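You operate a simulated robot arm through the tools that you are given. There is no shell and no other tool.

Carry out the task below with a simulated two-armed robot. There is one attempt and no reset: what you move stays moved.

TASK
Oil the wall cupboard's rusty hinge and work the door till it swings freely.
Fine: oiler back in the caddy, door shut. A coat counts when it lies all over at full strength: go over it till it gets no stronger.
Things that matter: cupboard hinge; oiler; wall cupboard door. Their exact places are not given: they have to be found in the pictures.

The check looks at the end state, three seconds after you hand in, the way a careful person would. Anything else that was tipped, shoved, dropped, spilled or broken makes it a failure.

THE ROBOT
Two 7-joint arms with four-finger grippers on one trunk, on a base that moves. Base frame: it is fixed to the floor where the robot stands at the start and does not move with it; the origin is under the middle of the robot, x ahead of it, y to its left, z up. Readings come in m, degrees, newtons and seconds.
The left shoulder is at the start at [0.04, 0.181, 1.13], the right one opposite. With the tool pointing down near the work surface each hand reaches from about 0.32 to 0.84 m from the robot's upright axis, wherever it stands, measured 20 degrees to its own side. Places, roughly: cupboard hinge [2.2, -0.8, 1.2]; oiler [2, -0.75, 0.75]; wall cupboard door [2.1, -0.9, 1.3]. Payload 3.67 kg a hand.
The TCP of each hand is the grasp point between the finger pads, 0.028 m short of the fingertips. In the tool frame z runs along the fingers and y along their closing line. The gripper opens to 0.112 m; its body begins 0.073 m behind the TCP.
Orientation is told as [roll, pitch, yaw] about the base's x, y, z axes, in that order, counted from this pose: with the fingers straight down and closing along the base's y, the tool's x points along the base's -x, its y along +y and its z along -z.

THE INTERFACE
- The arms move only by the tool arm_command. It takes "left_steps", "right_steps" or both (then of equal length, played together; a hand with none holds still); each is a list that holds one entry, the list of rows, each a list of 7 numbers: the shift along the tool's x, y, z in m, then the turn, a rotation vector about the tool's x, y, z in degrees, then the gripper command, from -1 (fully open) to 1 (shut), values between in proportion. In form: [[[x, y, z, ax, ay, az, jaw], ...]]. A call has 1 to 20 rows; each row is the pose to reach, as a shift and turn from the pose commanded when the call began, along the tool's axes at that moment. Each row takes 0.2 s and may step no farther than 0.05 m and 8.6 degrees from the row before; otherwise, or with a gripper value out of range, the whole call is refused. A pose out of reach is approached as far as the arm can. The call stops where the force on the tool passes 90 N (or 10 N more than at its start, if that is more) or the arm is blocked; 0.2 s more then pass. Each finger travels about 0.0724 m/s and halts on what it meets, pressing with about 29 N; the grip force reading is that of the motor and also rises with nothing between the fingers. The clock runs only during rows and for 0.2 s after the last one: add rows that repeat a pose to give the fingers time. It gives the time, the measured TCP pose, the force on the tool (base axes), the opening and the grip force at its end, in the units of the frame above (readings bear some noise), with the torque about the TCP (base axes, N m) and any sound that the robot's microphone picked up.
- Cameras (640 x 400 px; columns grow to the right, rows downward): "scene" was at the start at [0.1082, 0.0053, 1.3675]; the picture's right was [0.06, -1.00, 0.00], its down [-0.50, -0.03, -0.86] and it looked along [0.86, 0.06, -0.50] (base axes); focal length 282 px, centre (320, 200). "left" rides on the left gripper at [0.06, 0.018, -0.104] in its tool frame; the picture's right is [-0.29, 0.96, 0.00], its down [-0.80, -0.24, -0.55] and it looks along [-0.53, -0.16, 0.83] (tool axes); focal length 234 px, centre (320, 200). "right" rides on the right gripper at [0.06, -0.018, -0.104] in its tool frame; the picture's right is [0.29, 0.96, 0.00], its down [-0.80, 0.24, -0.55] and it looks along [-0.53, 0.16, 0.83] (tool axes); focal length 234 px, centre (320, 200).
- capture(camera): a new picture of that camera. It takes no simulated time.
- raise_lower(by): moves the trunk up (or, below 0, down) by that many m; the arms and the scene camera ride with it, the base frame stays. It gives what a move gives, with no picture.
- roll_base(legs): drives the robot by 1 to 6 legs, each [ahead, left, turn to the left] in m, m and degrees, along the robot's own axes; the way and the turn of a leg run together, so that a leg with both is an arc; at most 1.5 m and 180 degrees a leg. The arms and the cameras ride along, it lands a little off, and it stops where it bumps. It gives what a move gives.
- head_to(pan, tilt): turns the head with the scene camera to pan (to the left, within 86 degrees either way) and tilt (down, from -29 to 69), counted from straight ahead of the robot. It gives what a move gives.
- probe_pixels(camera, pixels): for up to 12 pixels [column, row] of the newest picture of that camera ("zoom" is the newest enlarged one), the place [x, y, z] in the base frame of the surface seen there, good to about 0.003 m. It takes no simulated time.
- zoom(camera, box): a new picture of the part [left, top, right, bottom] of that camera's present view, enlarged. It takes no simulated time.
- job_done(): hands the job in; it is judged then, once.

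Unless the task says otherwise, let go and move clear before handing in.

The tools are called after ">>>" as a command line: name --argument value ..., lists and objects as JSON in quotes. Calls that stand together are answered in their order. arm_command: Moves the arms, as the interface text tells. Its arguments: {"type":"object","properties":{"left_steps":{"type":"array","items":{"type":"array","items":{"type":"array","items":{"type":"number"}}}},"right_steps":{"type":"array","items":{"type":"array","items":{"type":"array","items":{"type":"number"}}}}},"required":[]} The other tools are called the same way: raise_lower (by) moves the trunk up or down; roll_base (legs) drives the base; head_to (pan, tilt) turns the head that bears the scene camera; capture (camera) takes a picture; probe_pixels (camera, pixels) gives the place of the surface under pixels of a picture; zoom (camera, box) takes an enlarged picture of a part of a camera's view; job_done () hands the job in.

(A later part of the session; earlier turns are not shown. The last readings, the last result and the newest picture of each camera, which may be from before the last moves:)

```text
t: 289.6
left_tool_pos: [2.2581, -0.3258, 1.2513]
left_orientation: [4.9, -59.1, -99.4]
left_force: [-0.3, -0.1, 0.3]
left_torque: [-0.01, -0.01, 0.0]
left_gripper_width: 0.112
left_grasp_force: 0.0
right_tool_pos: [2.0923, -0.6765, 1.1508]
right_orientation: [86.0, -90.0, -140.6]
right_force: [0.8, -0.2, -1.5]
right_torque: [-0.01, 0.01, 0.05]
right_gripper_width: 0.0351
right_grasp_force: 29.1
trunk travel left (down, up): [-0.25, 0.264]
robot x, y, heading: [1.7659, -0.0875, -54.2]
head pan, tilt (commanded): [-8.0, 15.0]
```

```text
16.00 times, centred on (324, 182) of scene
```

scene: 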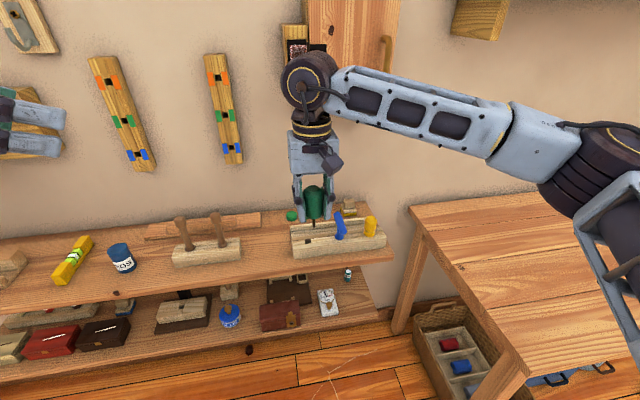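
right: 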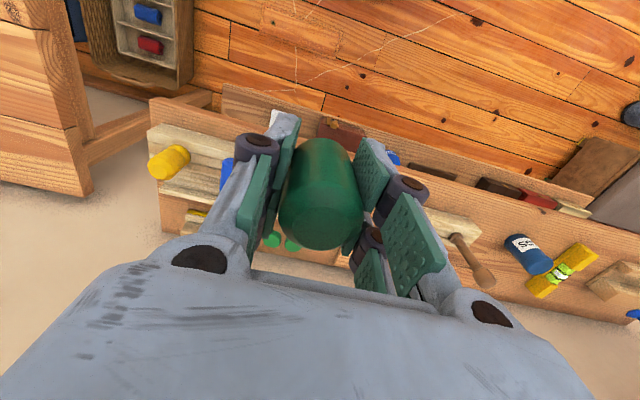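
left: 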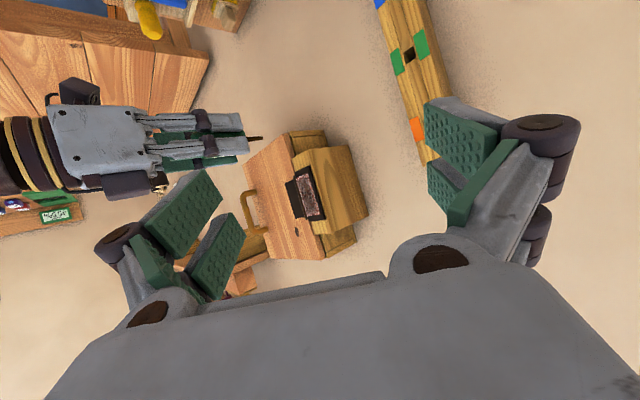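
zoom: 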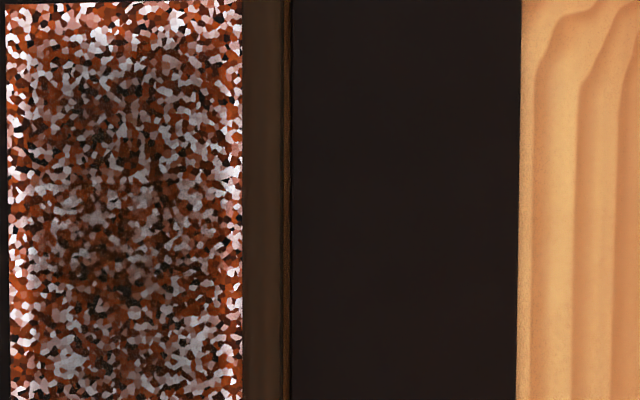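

I'll compare with the very first bare-patch picture from the left camera (box 295,165,345,215) under the same framing.

>>> zoom --camera "left" --box '[295, 165, 345, 215]'

>>> capture --camera "left"

```text
8.00 times, centred on (320, 190) of left
```

zoom: 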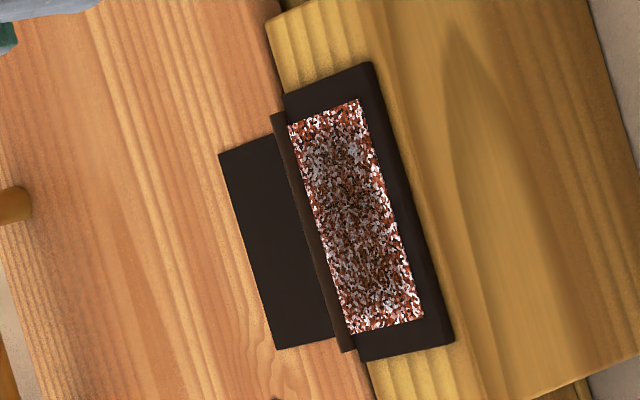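

```text
taken
```

left: 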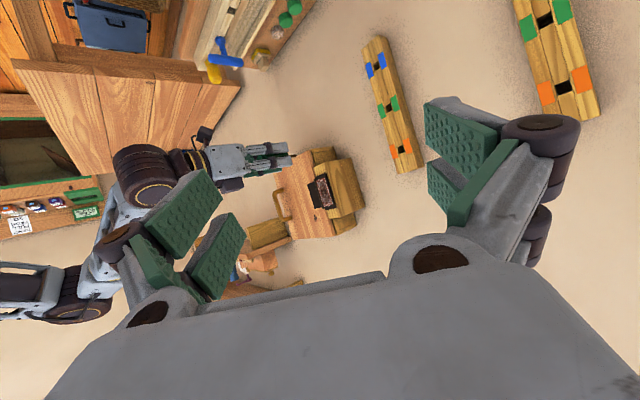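

The coat has the same oval form as before and does not change any more, wherever I rub. I'll now put the oiler back and use the door itself as the gauge of whether the hinge has been freed.

>>> arm_command --right_steps '[[[0, 0, -0.04, 0, 0, 0, 1], [0, 0, -0.08, 0, 0, 0, 1], [0, 0, -0.12, 0, 0, 0, 1], [0.01, 0, -0.12, 0, 8, 0, 1], [0.02, 0, -0.12, 0, 16, 0, 1], [0.03, 0, -0.12, 0, 24, 0, 1], [0.04, 0, -0.12, 0, 32, 0, 1], [0.05, 0, -0.12, 0, 40, 0, 1], [0.06, 0, -0.12, 0, 48, 0, 1], [0.07, 0, -0.12, 0, 56, 0, 1], [0.08, 0, -0.12, 0, 64, 0, 1], [0.09, 0, -0.12, 0, 72, 0, 1], [0.1, 0, -0.12, 0, 80, 0, 1], [0.1, 0, -0.12, 0, 88, 0, 1], [0.1, 0, -0.12, 0, 90, 0, 1], [0.1, 0, -0.12, 0, 90, 0, 1]]]'

>>> head_to --pan -10 --tilt 40

>>> zoom --camera "scene" --box '[280, 140, 360, 240]'

```text
t: 293.0
left_tool_pos: [2.2576, -0.3263, 1.2506]
left_orientation: [5.0, -59.0, -99.3]
left_force: [0.8, 0.4, 0.0]
left_torque: [0.0, -0.02, -0.02]
left_gripper_width: 0.112
left_grasp_force: 0.0
right_tool_pos: [2.0231, -0.5772, 1.0508]
right_orientation: [-0.1, 0.0, -54.4]
right_force: [0.0, -0.1, -1.2]
right_torque: [0.04, 0.0, 0.0]
right_gripper_width: 0.035
right_grasp_force: 29.8
trunk travel left (down, up): [-0.25, 0.264]
robot x, y, heading: [1.769, -0.0889, -54.6]
head pan, tilt (commanded): [-8.0, 15.0]
```

```text
t: 293.9
left_tool_pos: [2.2575, -0.3244, 1.2516]
left_orientation: [4.9, -59.0, -99.2]
left_force: [-0.6, -0.8, 0.4]
left_torque: [0.02, -0.04, 0.0]
left_gripper_width: 0.112
left_grasp_force: 0.2
right_tool_pos: [2.0229, -0.5771, 1.0498]
right_orientation: [-0.1, 0.0, -54.3]
right_force: [-0.9, 0.0, -1.4]
right_torque: [-0.04, -0.01, 0.0]
right_gripper_width: 0.0349
right_grasp_force: 29.0
trunk travel left (down, up): [-0.25, 0.264]
robot x, y, heading: [1.7728, -0.0883, -54.4]
head pan, tilt (commanded): [-10.0, 40.0]
```

```text
4.00 times, centred on (320, 190) of scene
```

zoom: 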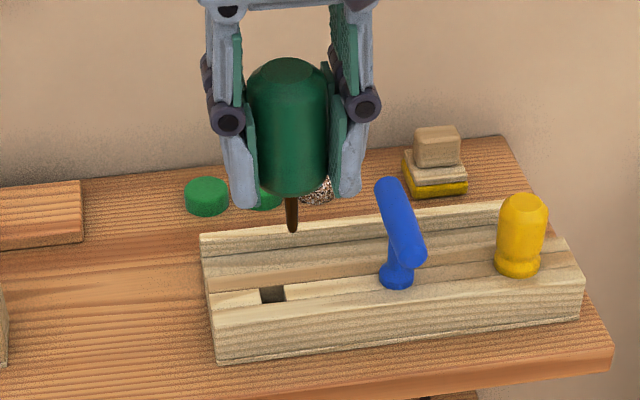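

Now I'll measure the spout tip and the hole.

>>> zoom --camera "scene" --box '[295, 180, 345, 225]'

>>> probe_pixels --camera "zoom" --pixels '[[205, 150], [205, 175], [206, 200], [205, 215], [140, 310], [175, 325], [205, 300], [160, 340], [125, 320], [220, 320], [120, 300], [240, 340]]'

```text
8.89 times, centred on (320, 202) of scene
```

zoom: 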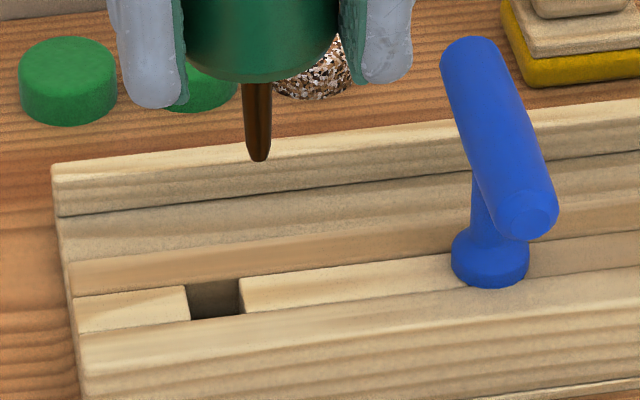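

```text
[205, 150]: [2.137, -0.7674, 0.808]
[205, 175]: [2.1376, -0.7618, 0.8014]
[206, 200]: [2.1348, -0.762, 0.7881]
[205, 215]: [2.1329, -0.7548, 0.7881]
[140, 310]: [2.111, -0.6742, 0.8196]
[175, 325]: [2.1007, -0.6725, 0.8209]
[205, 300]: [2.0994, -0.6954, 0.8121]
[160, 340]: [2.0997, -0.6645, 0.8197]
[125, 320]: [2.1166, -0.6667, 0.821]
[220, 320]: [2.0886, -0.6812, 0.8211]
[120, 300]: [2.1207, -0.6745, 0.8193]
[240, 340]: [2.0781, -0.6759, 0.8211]
```

The hole centre works out to about (2.093,-0.689). Probe the spout itself at (258,100-157).

>>> probe_pixels --camera "zoom" --pixels '[[257, 95], [257, 110], [258, 120], [258, 130], [259, 140], [259, 150], [259, 156], [260, 60], [230, 60], [300, 60]]'

>>> capture --camera "right"

```text
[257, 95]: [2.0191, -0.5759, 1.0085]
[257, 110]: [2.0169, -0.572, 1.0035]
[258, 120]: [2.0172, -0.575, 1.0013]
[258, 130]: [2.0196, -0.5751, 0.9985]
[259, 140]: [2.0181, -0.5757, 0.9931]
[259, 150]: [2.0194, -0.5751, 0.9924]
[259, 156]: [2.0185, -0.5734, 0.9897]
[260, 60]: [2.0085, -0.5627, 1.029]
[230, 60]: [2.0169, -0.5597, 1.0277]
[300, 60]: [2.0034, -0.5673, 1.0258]
```

```text
taken
```

right: 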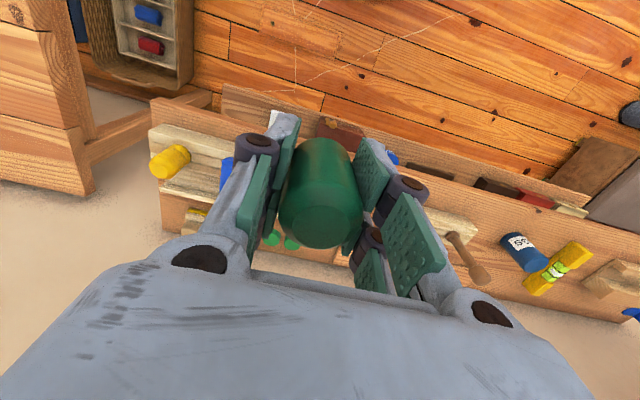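

The spout sits 2.7 mm right of the TCP axis, as at pick-up. I'll move above the hole with the tip about 4-5 cm above it and check.

>>> arm_command --right_steps '[[[-0.035, -0.001, 0, 0, 0, 0, 1], [-0.07, -0.0025, 0.01, 0, 0, 0, 1], [-0.105, -0.004, 0.03, 0, 0, 0, 1], [-0.1332, -0.005, 0.06, 0, 0, 0, 1], [-0.1332, -0.005, 0.095, 0, 0, 0, 1], [-0.1332, -0.005, 0.12, 0, 0, 0, 1], [-0.1332, -0.005, 0.12, 0, 0, 0, 1]]]'

>>> zoom --camera "scene" --box '[285, 170, 345, 225]'

>>> capture --camera "right"

```text
t: 295.5
left_tool_pos: [2.2571, -0.3243, 1.2503]
left_orientation: [4.9, -59.0, -99.2]
left_force: [0.4, 0.0, 0.2]
left_torque: [0.01, 0.0, 0.0]
left_gripper_width: 0.1119
left_grasp_force: 0.2
right_tool_pos: [2.0966, -0.6909, 0.925]
right_orientation: [-0.1, -0.1, -54.4]
right_force: [-0.7, 0.7, -0.9]
right_torque: [0.0, 0.01, 0.01]
right_gripper_width: 0.035
right_grasp_force: 29.0
trunk travel left (down, up): [-0.25, 0.264]
robot x, y, heading: [1.7659, -0.0894, -54.6]
head pan, tilt (commanded): [-10.0, 40.0]
```

```text
7.27 times, centred on (315, 198) of scene
```

zoom: 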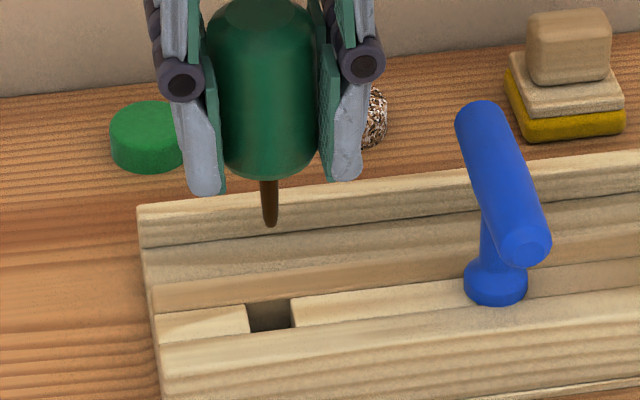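

```text
taken
```

right: 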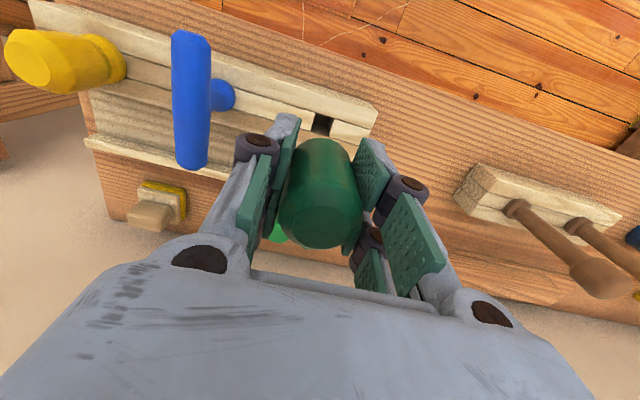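

The tip (271,225) is straight above the hole (270,316). Lower slowly to TCP z≈0.853.

>>> arm_command --right_steps '[[[0, 0, 0.012, 0, 0, 0, 1], [0, 0, 0.024, 0, 0, 0, 1], [0, 0, 0.036, 0, 0, 0, 1], [0, 0, 0.048, 0, 0, 0, 1], [0, 0, 0.06, 0, 0, 0, 1], [0, 0, 0.068, 0, 0, 0, 1], [0, 0, 0.072, 0, 0, 0, 1], [0, 0, 0.072, 0, 0, 0, 1]]]'

>>> zoom --camera "scene" --box '[285, 180, 345, 235]'

```text
t: 297.3
left_tool_pos: [2.2581, -0.3246, 1.25]
left_orientation: [4.9, -59.0, -99.3]
left_force: [0.5, -0.2, 0.0]
left_torque: [0.0, 0.01, 0.0]
left_gripper_width: 0.1121
left_grasp_force: 0.1
right_tool_pos: [2.0979, -0.6885, 0.8563]
right_orientation: [0.0, 0.0, -54.4]
right_force: [0.5, -0.4, -1.4]
right_torque: [-0.02, -0.02, 0.04]
right_gripper_width: 0.0351
right_grasp_force: 29.5
trunk travel left (down, up): [-0.25, 0.264]
robot x, y, heading: [1.7668, -0.09, -54.3]
head pan, tilt (commanded): [-10.0, 40.0]
```

```text
7.27 times, centred on (315, 208) of scene
```

zoom: 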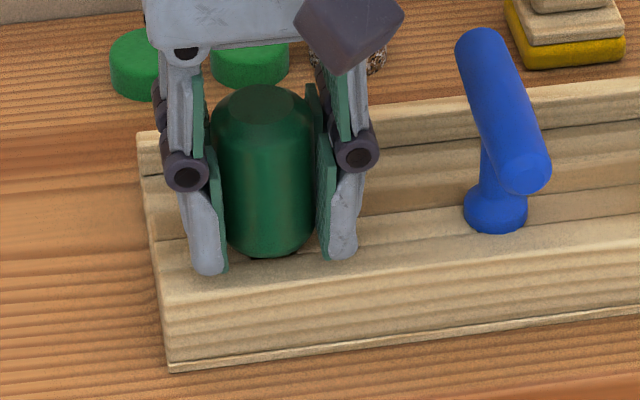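

Inserted with no resistance; bottle is a few mm above the block. Lower a few mm more until it seats.

>>> arm_command --right_steps '[[[0, 0, 0.002, 0, 0, 0, 1], [0, 0, 0.004, 0, 0, 0, 1], [0, 0, 0.005, 0, 0, 0, 1], [0, 0, 0.005, 0, 0, 0, 1]]]'

>>> zoom --camera "scene" --box '[285, 180, 345, 235]'

```text
t: 298.3
left_tool_pos: [2.2582, -0.3254, 1.2506]
left_orientation: [4.9, -59.0, -99.4]
left_force: [0.3, -1.6, 0.2]
left_torque: [0.0, 0.0, 0.05]
left_gripper_width: 0.1118
left_grasp_force: 0.1
right_tool_pos: [2.0974, -0.689, 0.852]
right_orientation: [0.0, 0.0, -54.3]
right_force: [-0.2, -0.8, -0.7]
right_torque: [0.0, 0.0, -0.01]
right_gripper_width: 0.0348
right_grasp_force: 28.9
trunk travel left (down, up): [-0.25, 0.264]
robot x, y, heading: [1.77, -0.0884, -54.1]
head pan, tilt (commanded): [-10.0, 40.0]
```

```text
7.27 times, centred on (315, 208) of scene
```

zoom: 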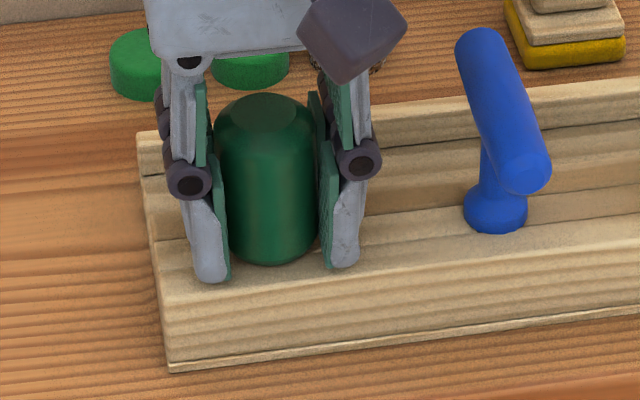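

Nearly seated; lower 1.5 mm more and open the fingers gently.

>>> arm_command --right_steps '[[[0, 0, 0.0015, 0, 0, 0, 1], [0, 0, 0.0015, 0, 0, 0, 1], [0, 0, 0.0015, 0, 0, 0, 0.3], [0, 0, 0.0015, 0, 0, 0, 0.1], [0, 0, 0.0015, 0, 0, 0, -0.1], [0, 0, 0.0015, 0, 0, 0, -0.34], [0, 0, 0.0015, 0, 0, 0, -0.34]]]'

>>> zoom --camera "scene" --box '[285, 180, 345, 235]'

>>> capture --camera "right"

```text
t: 299.9
left_tool_pos: [2.2575, -0.3254, 1.2507]
left_orientation: [4.8, -59.0, -99.3]
left_force: [-0.5, 0.3, 0.7]
left_torque: [-0.01, 0.02, -0.02]
left_gripper_width: 0.1119
left_grasp_force: 0.0
right_tool_pos: [2.0977, -0.6885, 0.8507]
right_orientation: [0.0, 0.1, -54.4]
right_force: [0.2, 0.3, -0.1]
right_torque: [0.02, -0.03, 0.02]
right_gripper_width: 0.0752
right_grasp_force: 0.0
trunk travel left (down, up): [-0.25, 0.264]
robot x, y, heading: [1.7714, -0.0912, -54.5]
head pan, tilt (commanded): [-10.0, 40.0]
```

```text
7.27 times, centred on (315, 208) of scene
```

zoom: 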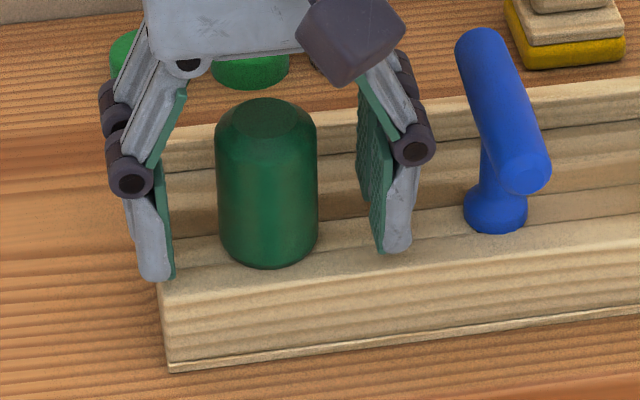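

```text
taken
```

right: 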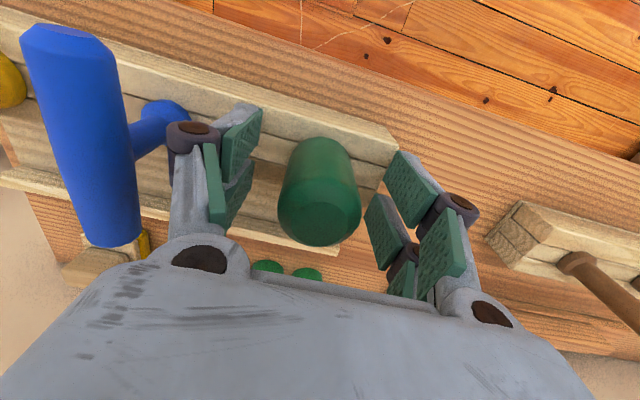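

The oiler stands upright in its hole. I'll lift the hand straight up clear of it.

>>> arm_command --right_steps '[[[0, 0, -0.02, 0, 0, 0, -0.34], [0, 0, -0.05, 0, 0, 0, -0.34], [0, 0, -0.08, 0, 0, 0, -0.34], [0, 0, -0.11, 0, 0, 0, -0.34], [0.04, 0, -0.13, 0, 0, 0, -0.34], [0.08, 0, -0.15, 0, 0, 0, -0.34], [0.12, 0, -0.17, 0, 0, 0, -0.34]]]'

>>> zoom --camera "scene" --box '[265, 170, 375, 250]'

```text
t: 301.5
left_tool_pos: [2.2565, -0.3235, 1.2507]
left_orientation: [5.0, -59.0, -99.4]
left_force: [-0.2, 1.2, 0.3]
left_torque: [0.0, -0.02, 0.04]
left_gripper_width: 0.1121
left_grasp_force: 0.1
right_tool_pos: [2.0268, -0.5932, 1.0192]
right_orientation: [0.0, 0.0, -54.5]
right_force: [-0.5, 0.1, 0.2]
right_torque: [0.01, 0.0, 0.01]
right_gripper_width: 0.0752
right_grasp_force: 0.1
trunk travel left (down, up): [-0.25, 0.264]
robot x, y, heading: [1.7693, -0.0902, -54.4]
head pan, tilt (commanded): [-10.0, 40.0]
```

```text
5.00 times, centred on (320, 210) of scene
```

zoom: 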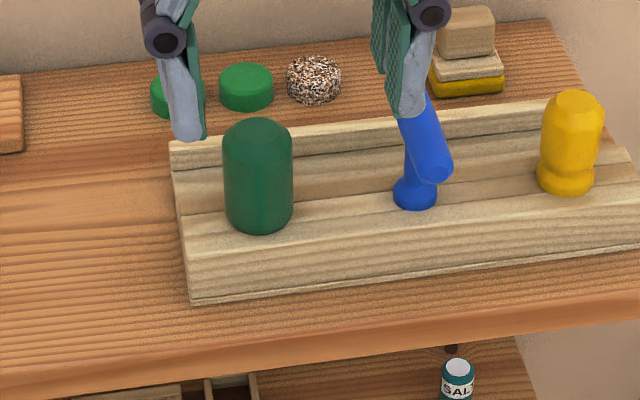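

The oiler is back in its place. Now I'll bring the right hand level in front of the door handle.

>>> arm_command --right_steps '[[[0, -0.017, -0.021, 0, -8, 0, -0.34], [0, -0.035, -0.043, 0, -16, 0, -0.34], [0, -0.053, -0.064, 0, -24, 0, -0.34], [0, -0.071, -0.086, 0, -32, 0, -0.34], [0, -0.089, -0.107, 0, -40, 0, -0.34], [0, -0.107, -0.129, 0, -48, 0, -0.34], [0, -0.125, -0.15, 0, -56, 0, -0.34], [0, -0.142, -0.172, 0, -64, 0, -0.34], [0, -0.16, -0.193, 0, -72, 0, -0.34], [0, -0.178, -0.215, 0, -80, 0, -0.34], [0, -0.196, -0.236, 0, -88, 0, -0.34], [0, -0.196, -0.236, 0, -90, 0, -0.34]]]'

>>> head_to --pan -15 --tilt 18

>>> capture --camera "scene"

>>> capture --camera "right"

>>> capture --camera "left"

```text
t: 304.1
left_tool_pos: [2.2581, -0.3255, 1.2497]
left_orientation: [5.0, -59.1, -99.2]
left_force: [0.8, 0.4, -0.8]
left_torque: [0.03, 0.03, -0.01]
left_gripper_width: 0.1121
left_grasp_force: 0.1
right_tool_pos: [1.8677, -0.7051, 1.258]
right_orientation: [-133.2, -89.9, 78.7]
right_force: [1.0, -0.1, 0.6]
right_torque: [0.05, 0.02, 0.02]
right_gripper_width: 0.0749
right_grasp_force: 0.1
trunk travel left (down, up): [-0.25, 0.264]
robot x, y, heading: [1.7711, -0.089, -54.5]
head pan, tilt (commanded): [-10.0, 40.0]
```

```text
t: 305.0
left_tool_pos: [2.2571, -0.3249, 1.2498]
left_orientation: [4.9, -59.0, -99.3]
left_force: [0.2, -0.1, 0.3]
left_torque: [0.0, 0.0, 0.02]
left_gripper_width: 0.1121
left_grasp_force: 0.0
right_tool_pos: [1.8672, -0.7048, 1.2567]
right_orientation: [-20.5, -90.0, -33.9]
right_force: [0.5, 0.7, -0.1]
right_torque: [-0.01, -0.03, 0.02]
right_gripper_width: 0.0753
right_grasp_force: 0.1
trunk travel left (down, up): [-0.25, 0.264]
robot x, y, heading: [1.7693, -0.0885, -54.2]
head pan, tilt (commanded): [-15.0, 18.0]
```

```text
taken
```

scene: 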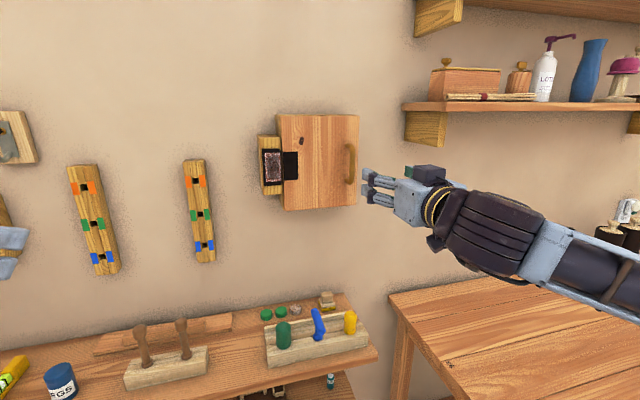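

```text
taken
```

right: 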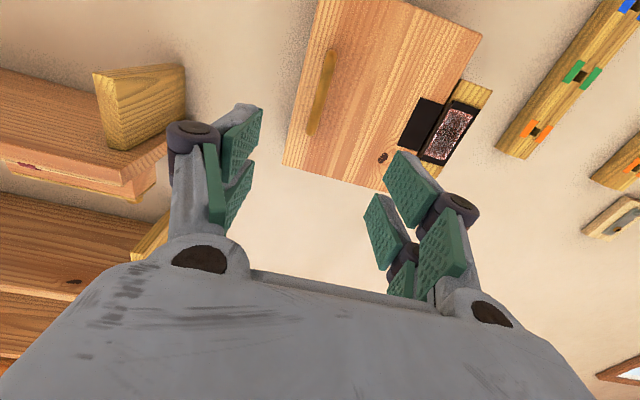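

```text
taken
```

left: 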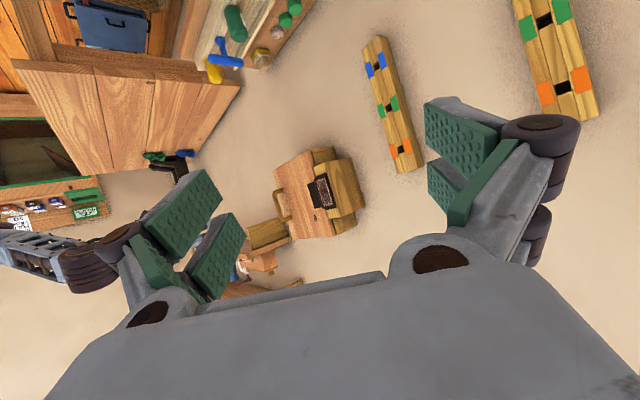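

The hand is level in front of the handle (right view: handle at 322,90, on the tool axis). I'll probe the handle, door and patch precisely from these views.

>>> probe_pixels --camera "scene" --pixels '[[353, 150], [354, 158], [354, 166], [354, 174], [352, 183], [349, 147], [348, 182], [335, 165], [300, 120], [355, 120], [355, 203], [285, 205]]'

>>> zoom --camera "right" --box '[410, 95, 490, 175]'

>>> zoom --camera "scene" --box '[260, 100, 380, 220]'

```text
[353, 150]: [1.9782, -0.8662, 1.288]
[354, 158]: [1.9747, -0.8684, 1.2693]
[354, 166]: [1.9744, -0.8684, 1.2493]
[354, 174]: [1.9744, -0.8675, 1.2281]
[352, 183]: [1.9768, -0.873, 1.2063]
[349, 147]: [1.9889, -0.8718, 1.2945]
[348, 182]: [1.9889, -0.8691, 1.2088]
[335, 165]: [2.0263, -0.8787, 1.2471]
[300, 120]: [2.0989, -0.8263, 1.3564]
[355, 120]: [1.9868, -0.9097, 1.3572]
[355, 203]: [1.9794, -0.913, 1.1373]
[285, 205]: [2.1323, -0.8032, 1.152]
```

```text
5.00 times, centred on (450, 135) of right
```

zoom: 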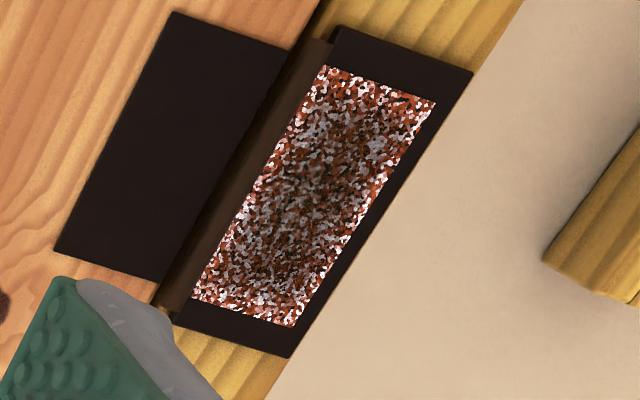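

```text
3.33 times, centred on (320, 160) of scene
```

zoom: 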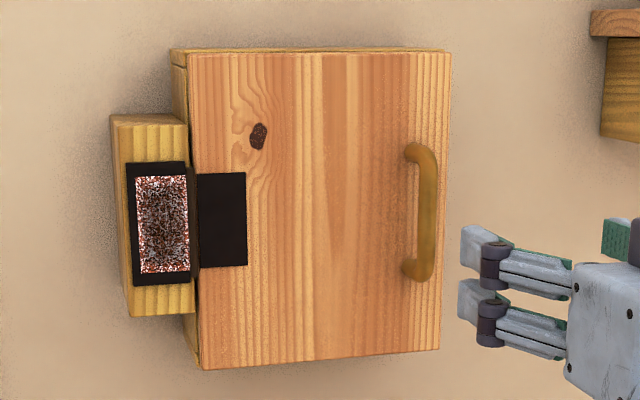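

The handle bar's front is at s≈1.1015, a≈1.854, from z 1.206 to 1.295. I'll narrow the jaw to about 6 cm and approach the handle to a few cm.

>>> arm_command --right_steps '[[[0, -0.001, 0.035, 0, 0, 0, -0.1], [0, -0.002, 0.07, 0, 0, 0, -0.1], [0, -0.004, 0.105, 0, 0, 0, -0.1], [0.003, -0.005, 0.135, 0, 0, 0, -0.1], [0.003, -0.005, 0.15, 0, 0, 0, -0.1], [0.003, -0.005, 0.15, 0, 0, 0, -0.1]]]'

>>> capture --camera "right"

>>> zoom --camera "scene" --box '[260, 100, 420, 220]'

```text
t: 306.4
left_tool_pos: [2.2572, -0.3241, 1.2507]
left_orientation: [4.9, -59.0, -99.2]
left_force: [-0.6, -0.7, 0.6]
left_torque: [-0.03, -0.01, 0.0]
left_gripper_width: 0.1118
left_grasp_force: 0.1
right_tool_pos: [1.9541, -0.8293, 1.2534]
right_orientation: [-29.0, -89.9, -25.4]
right_force: [-0.1, -1.1, 0.1]
right_torque: [0.03, 0.01, -0.02]
right_gripper_width: 0.0617
right_grasp_force: 0.0
trunk travel left (down, up): [-0.25, 0.264]
robot x, y, heading: [1.7692, -0.0911, -54.4]
head pan, tilt (commanded): [-15.0, 18.0]
```

```text
taken
```

right: 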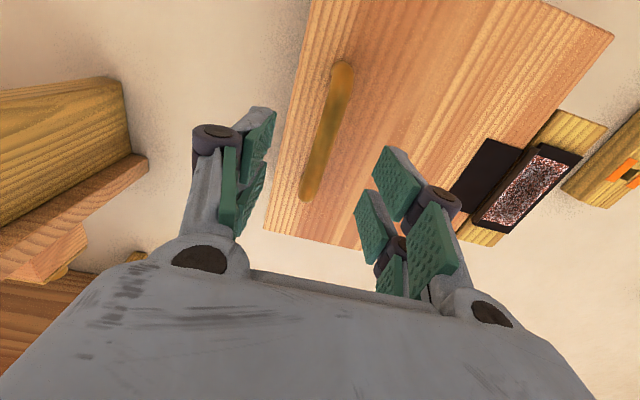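

```text
3.33 times, centred on (340, 160) of scene
```

zoom: 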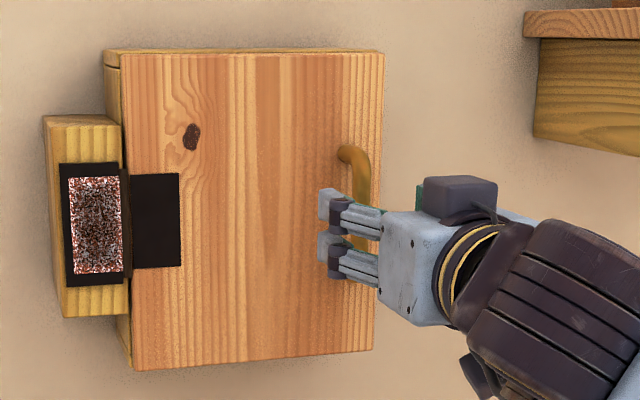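

The bar lies between the fingers (right view 325,130). Advance so the pads straddle the bar.

>>> arm_command --right_steps '[[[0, -0.001, 0.015, 0, 0, 0, -0.1], [0, -0.002, 0.03, 0, 0, 0, -0.1], [0, -0.002, 0.04, 0, 0, 0, -0.1], [0, -0.002, 0.044, 0, 0, 0, -0.1], [0, -0.002, 0.044, 0, 0, 0, -0.1]]]'

>>> capture --camera "right"

>>> zoom --camera "scene" --box '[260, 100, 420, 220]'

```text
t: 307.6
left_tool_pos: [2.2577, -0.3252, 1.2495]
left_orientation: [5.0, -59.0, -99.2]
left_force: [0.2, 0.6, -0.2]
left_torque: [0.01, -0.03, 0.01]
left_gripper_width: 0.112
left_grasp_force: 0.0
right_tool_pos: [1.976, -0.8681, 1.2536]
right_orientation: [-86.3, -90.0, 32.0]
right_force: [-0.5, -0.4, -0.2]
right_torque: [-0.01, 0.03, 0.04]
right_gripper_width: 0.0615
right_grasp_force: 0.1
trunk travel left (down, up): [-0.25, 0.264]
robot x, y, heading: [1.7716, -0.0869, -54.3]
head pan, tilt (commanded): [-15.0, 18.0]
```

```text
taken
```

right: 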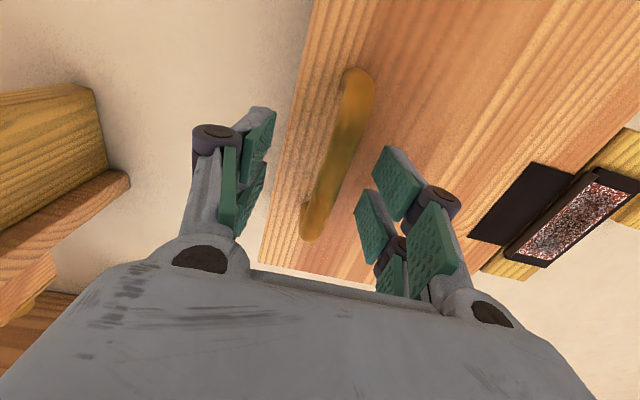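

```text
3.33 times, centred on (340, 160) of scene
```

zoom: 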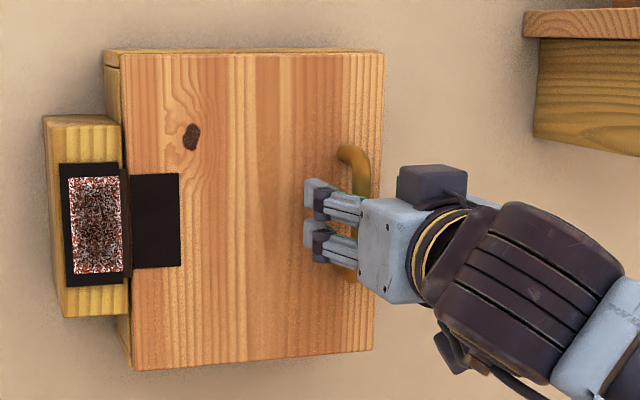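

The bar runs through the pads' middle (right view 325,185). Close the fingers on it.

>>> arm_command --right_steps '[[[0, 0, 0, 0, 0, 0, 0.3], [0, 0, 0, 0, 0, 0, 0.6], [0, 0, 0, 0, 0, 0, 1], [0, 0, 0, 0, 0, 0, 1], [0, 0, 0, 0, 0, 0, 1]]]'

>>> capture --camera "right"

```text
t: 308.8
left_tool_pos: [2.2593, -0.324, 1.2498]
left_orientation: [4.8, -59.1, -99.2]
left_force: [0.8, -0.7, 0.4]
left_torque: [-0.01, 0.0, 0.0]
left_gripper_width: 0.112
left_grasp_force: 0.0
right_tool_pos: [1.9803, -0.8656, 1.2541]
right_orientation: [-74.8, -89.8, 20.7]
right_force: [11.6, 6.0, -1.5]
right_torque: [-0.17, -0.6, 0.21]
right_gripper_width: 0.0129
right_grasp_force: 45.1
trunk travel left (down, up): [-0.25, 0.264]
robot x, y, heading: [1.767, -0.0912, -54.4]
head pan, tilt (commanded): [-15.0, 18.0]
```

```text
taken
```

right: 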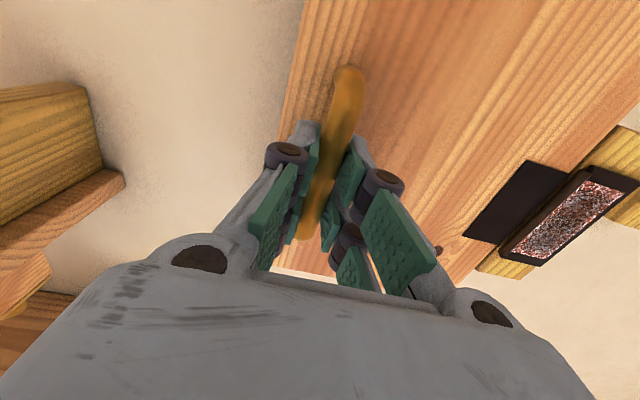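

Gripped the bar (width 0.013). Now a gentle trial: pull the door open about 7.5° along its arc and read the resistance.

>>> arm_command --right_steps '[[[0, 0.002, 0, 0, 0, 0, 1], [0, 0.0038, -0.0075, 2.5, 0, 0, 1], [0, 0.0059, -0.0149, 5, 0, 0, 1], [0, 0.0084, -0.0223, 7.5, 0, 0, 1]]]'

>>> zoom --camera "scene" --box '[260, 100, 420, 220]'

```text
t: 309.8
left_tool_pos: [2.2596, -0.3246, 1.2506]
left_orientation: [4.9, -59.1, -99.0]
left_force: [0.6, -0.2, -0.9]
left_torque: [0.01, 0.02, -0.01]
left_gripper_width: 0.112
left_grasp_force: 0.1
right_tool_pos: [1.9712, -0.8435, 1.2544]
right_orientation: [-66.8, -90.0, 5.0]
right_force: [12.0, 5.6, 9.3]
right_torque: [0.55, 0.2, 0.37]
right_gripper_width: 0.0128
right_grasp_force: 45.1
trunk travel left (down, up): [-0.25, 0.264]
robot x, y, heading: [1.7684, -0.0908, -54.3]
head pan, tilt (commanded): [-15.0, 18.0]
```

```text
3.33 times, centred on (340, 160) of scene
```

zoom: 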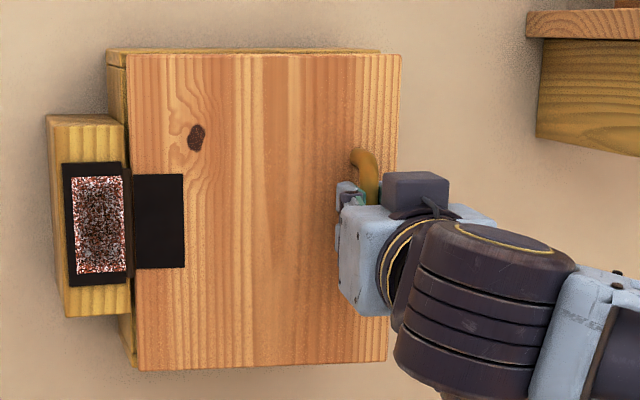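

The door opened about 7° with only ~2.5 N along the swing (the 13 N sideways is just my arc being a little wide). I'll correct the radius by 3 mm and open on to about 45°.

>>> arm_command --right_steps '[[[0, 0.003, 0, 0, 0, 0, 1], [0, 0.0062, -0.011, 3.75, 0, 0, 1], [0, 0.0094, -0.0223, 7.5, 0, 0, 1], [0, 0.0138, -0.033, 11.25, 0, 0, 1], [0, 0.0186, -0.0435, 15, 0, 0, 1], [0, 0.0244, -0.0537, 18.75, 0, 0, 1], [0, 0.0305, -0.0634, 22.5, 0, 0, 1], [0, 0.0375, -0.0727, 26.25, 0, 0, 1], [0, 0.0449, -0.0815, 30, 0, 0, 1], [0, 0.053, -0.0898, 33.75, 0, 0, 1], [0, 0.0615, -0.0976, 37.5, 0, 0, 1]]]'

>>> capture --camera "scene"

```text
t: 312.2
left_tool_pos: [2.2603, -0.3243, 1.2492]
left_orientation: [4.8, -59.0, -99.1]
left_force: [-0.3, 0.3, 0.3]
left_torque: [-0.01, -0.02, -0.04]
left_gripper_width: 0.112
left_grasp_force: 0.1
right_tool_pos: [1.9794, -0.7271, 1.2521]
right_orientation: [-103.0, -89.9, 3.5]
right_force: [8.4, -2.9, 5.8]
right_torque: [0.14, -0.5, -0.18]
right_gripper_width: 0.0127
right_grasp_force: 45.4
trunk travel left (down, up): [-0.25, 0.264]
robot x, y, heading: [1.7724, -0.0913, -54.5]
head pan, tilt (commanded): [-15.0, 18.0]
```

```text
taken
```

scene: 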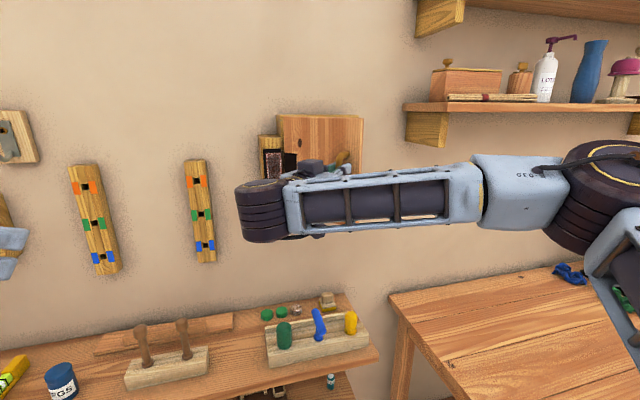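

The arm hides the door here; check the door in the left and right cameras.

>>> capture --camera "left"

>>> capture --camera "right"

>>> zoom --camera "scene" --box '[230, 90, 390, 220]'

```text
taken
```

left: 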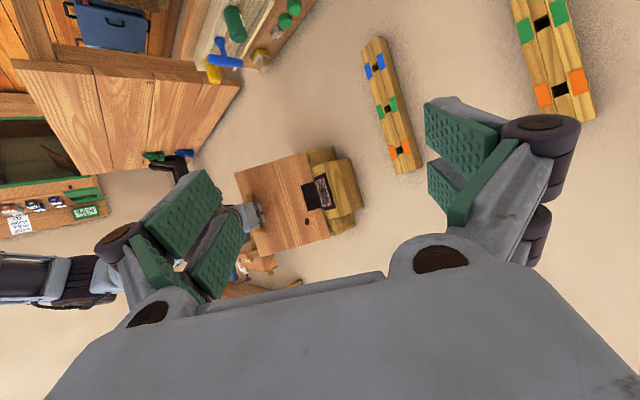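

```text
taken
```

right: 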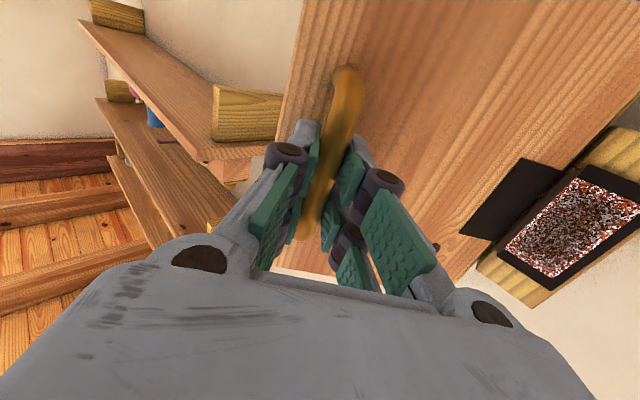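

```text
3.08 times, centred on (310, 155) of scene
```

zoom: 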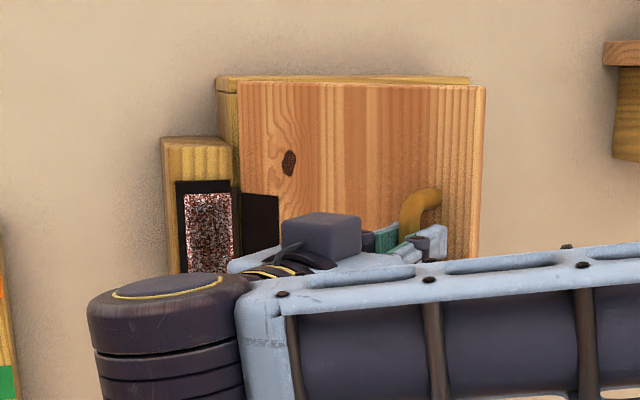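

The door swings along easily (45° open). The right camera now has a near, clear view of the patch at (570,235) - zoom in on it.

>>> zoom --camera "right" --box '[500, 165, 640, 290]'

>>> zoom --camera "right" --box '[540, 215, 600, 255]'

```text
3.20 times, centred on (570, 228) of right
```

zoom: 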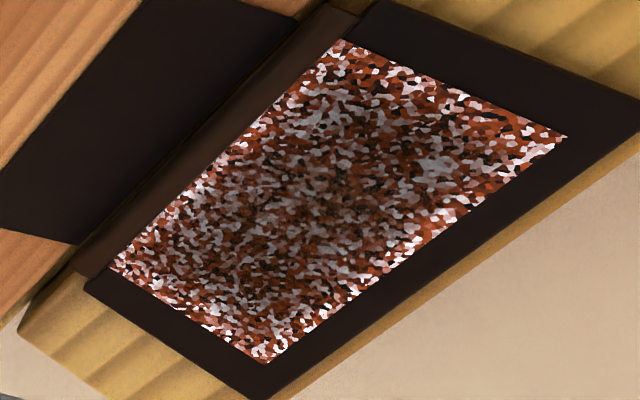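

```text
10.00 times, centred on (570, 235) of right
```

zoom: 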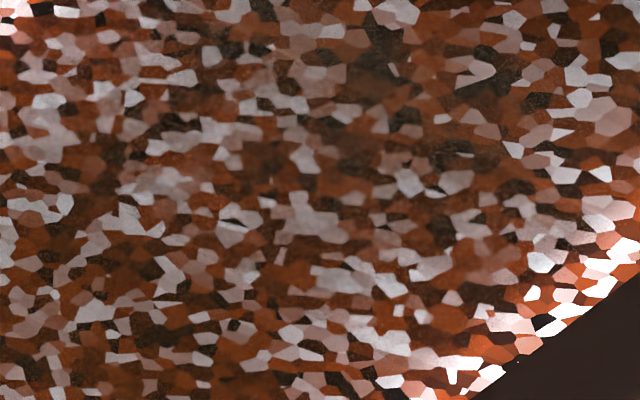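

The near view shows the truth: the oil film is one band along the middle, fading towards all edges (whites stay bright along the lower-right edge and at 480-560,100-135). It matches only my very first two sweeps - everything later added nothing, as though the oiler gives one charge per pick-up. I'll swing the door shut, then re-pick the oiler and test that.

>>> arm_command --right_steps '[[[0, -0.0021, 0.0114, -3.75, 0, 0, 1], [0, -0.0034, 0.0229, -7.5, 0, 0, 1], [0, -0.004, 0.0345, -11.25, 0, 0, 1], [0, -0.0038, 0.0461, -15, 0, 0, 1], [0, -0.0028, 0.0576, -18.75, 0, 0, 1], [0, -0.0011, 0.069, -22.5, 0, 0, 1], [0, 0.0013, 0.0804, -26.25, 0, 0, 1], [0, 0.0045, 0.0915, -30, 0, 0, 1], [0, 0.0084, 0.1024, -33.75, 0, 0, 1], [0, 0.013, 0.113, -37.5, 0, 0, 1], [0, 0.0182, 0.1234, -41.25, 0, 0, 1]]]'

>>> zoom --camera "scene" --box '[260, 100, 420, 220]'

```text
t: 314.6
left_tool_pos: [2.2578, -0.3249, 1.2497]
left_orientation: [4.9, -59.0, -99.2]
left_force: [-0.4, -1.0, -0.1]
left_torque: [0.02, 0.0, -0.03]
left_gripper_width: 0.112
left_grasp_force: 0.0
right_tool_pos: [1.975, -0.8525, 1.2528]
right_orientation: [-5.4, -89.9, -52.7]
right_force: [3.0, 1.8, -4.5]
right_torque: [-0.57, -0.42, 0.18]
right_gripper_width: 0.0128
right_grasp_force: 44.9
trunk travel left (down, up): [-0.25, 0.264]
robot x, y, heading: [1.7659, -0.09, -54.4]
head pan, tilt (commanded): [-15.0, 18.0]
```

```text
3.33 times, centred on (340, 160) of scene
```

zoom: 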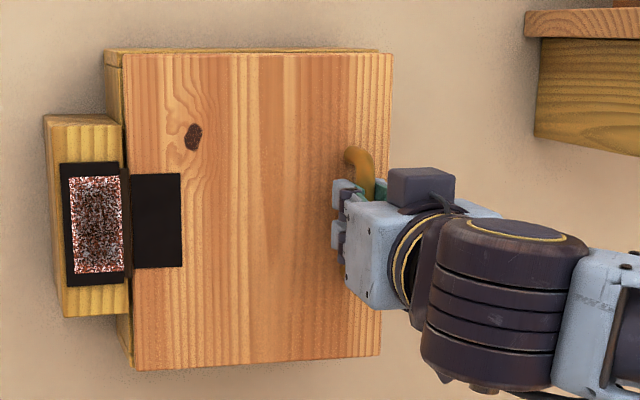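

Nearly shut; push the last few degrees gently.

>>> arm_command --right_steps '[[[0, -0.001, 0.006, -2, 0, 0, 1], [0, -0.002, 0.0114, -3.75, 0, 0, 1], [0, -0.002, 0.0125, -4, 0, 0, 1]]]'

>>> zoom --camera "scene" --box '[260, 100, 420, 220]'

```text
t: 315.4
left_tool_pos: [2.2568, -0.3242, 1.2493]
left_orientation: [5.0, -59.0, -99.4]
left_force: [-0.7, -0.7, 0.1]
left_torque: [0.0, 0.04, 0.0]
left_gripper_width: 0.1119
left_grasp_force: 0.0
right_tool_pos: [1.9786, -0.8661, 1.2539]
right_orientation: [-97.0, -89.9, 43.0]
right_force: [-2.2, 5.7, -3.6]
right_torque: [0.03, -0.26, 0.01]
right_gripper_width: 0.013
right_grasp_force: 45.4
trunk travel left (down, up): [-0.25, 0.264]
robot x, y, heading: [1.7679, -0.0903, -54.6]
head pan, tilt (commanded): [-15.0, 18.0]
```

```text
3.33 times, centred on (340, 160) of scene
```

zoom: 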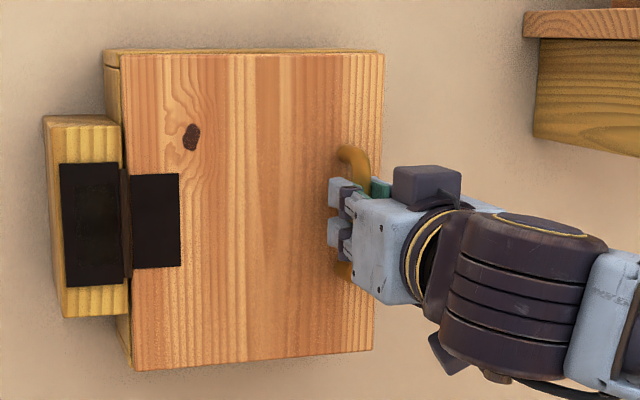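

Remarkable: with the door swung open and shut, the rust patch at (90,225) is gone - the hinge leaf is now clean black. Let me zoom on the hinge to confirm.

>>> zoom --camera "scene" --box '[255, 135, 305, 195]'

>>> zoom --camera "left" --box '[295, 165, 345, 215]'

>>> capture --camera "right"

```text
6.67 times, centred on (280, 165) of scene
```

zoom: 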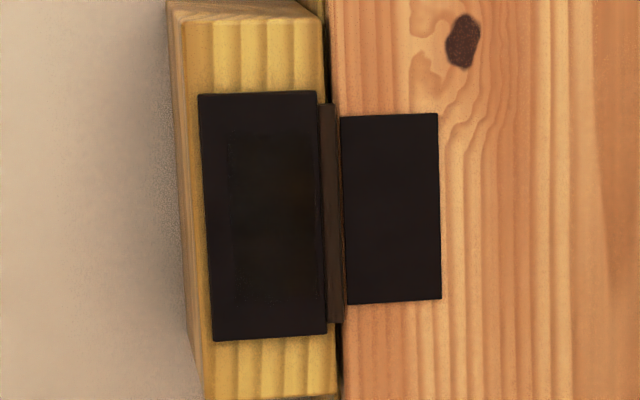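

```text
8.00 times, centred on (320, 190) of left
```

zoom: 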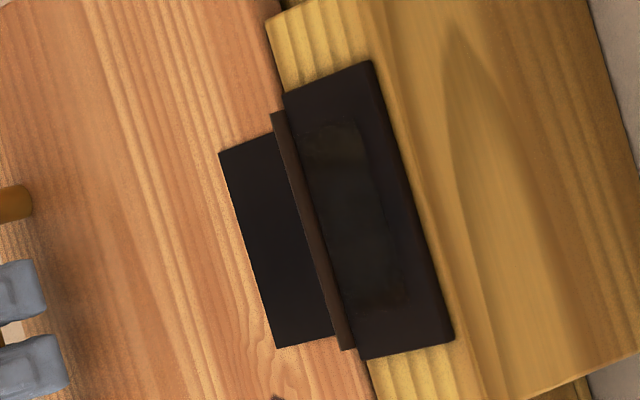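

```text
taken
```

right: 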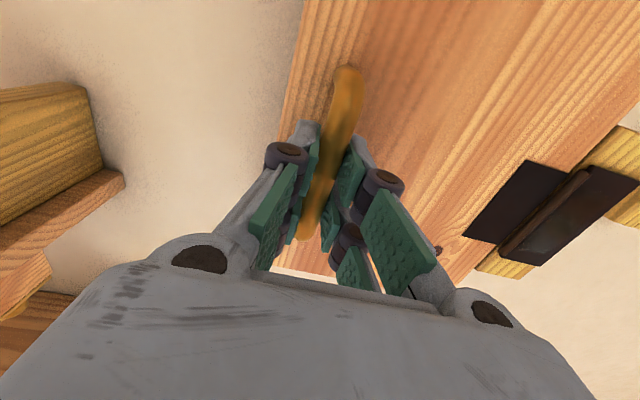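

The rust has vanished; on the black leaf a faint oil sheen shows (left zoom 305-405, 125-300). Zoom closer to judge the film's extent.

>>> zoom --camera "left" --box '[313, 173, 333, 209]'

>>> zoom --camera "scene" --box '[262, 148, 292, 170]'

>>> zoom --camera "right" --box '[490, 150, 640, 270]'

```text
11.11 times, centred on (323, 191) of left
```

zoom: 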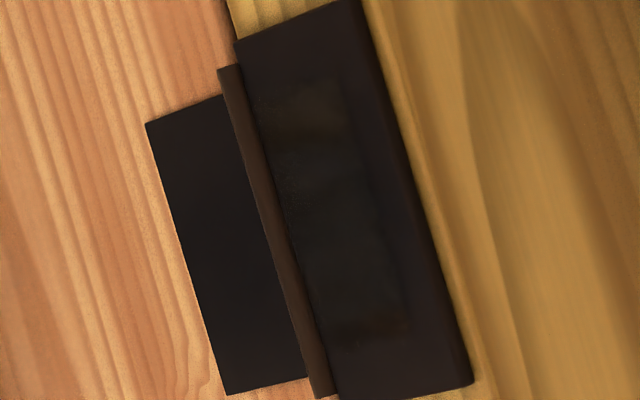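

```text
16.00 times, centred on (277, 159) of scene
```

zoom: 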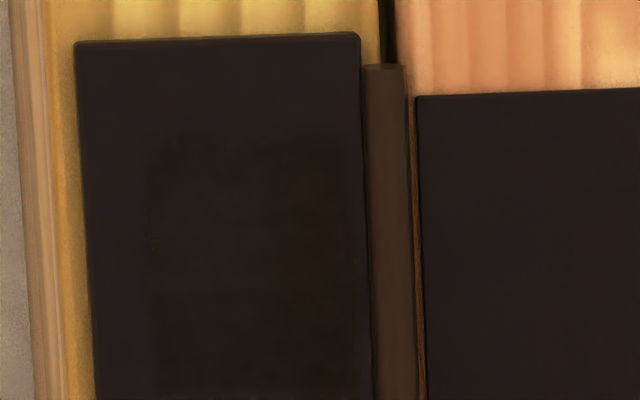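

```text
3.33 times, centred on (565, 210) of right
```

zoom: 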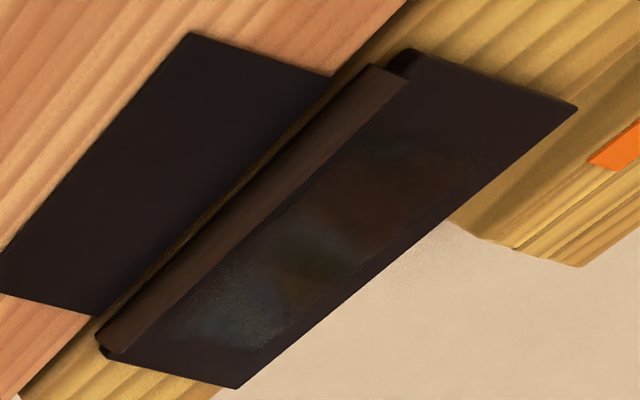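

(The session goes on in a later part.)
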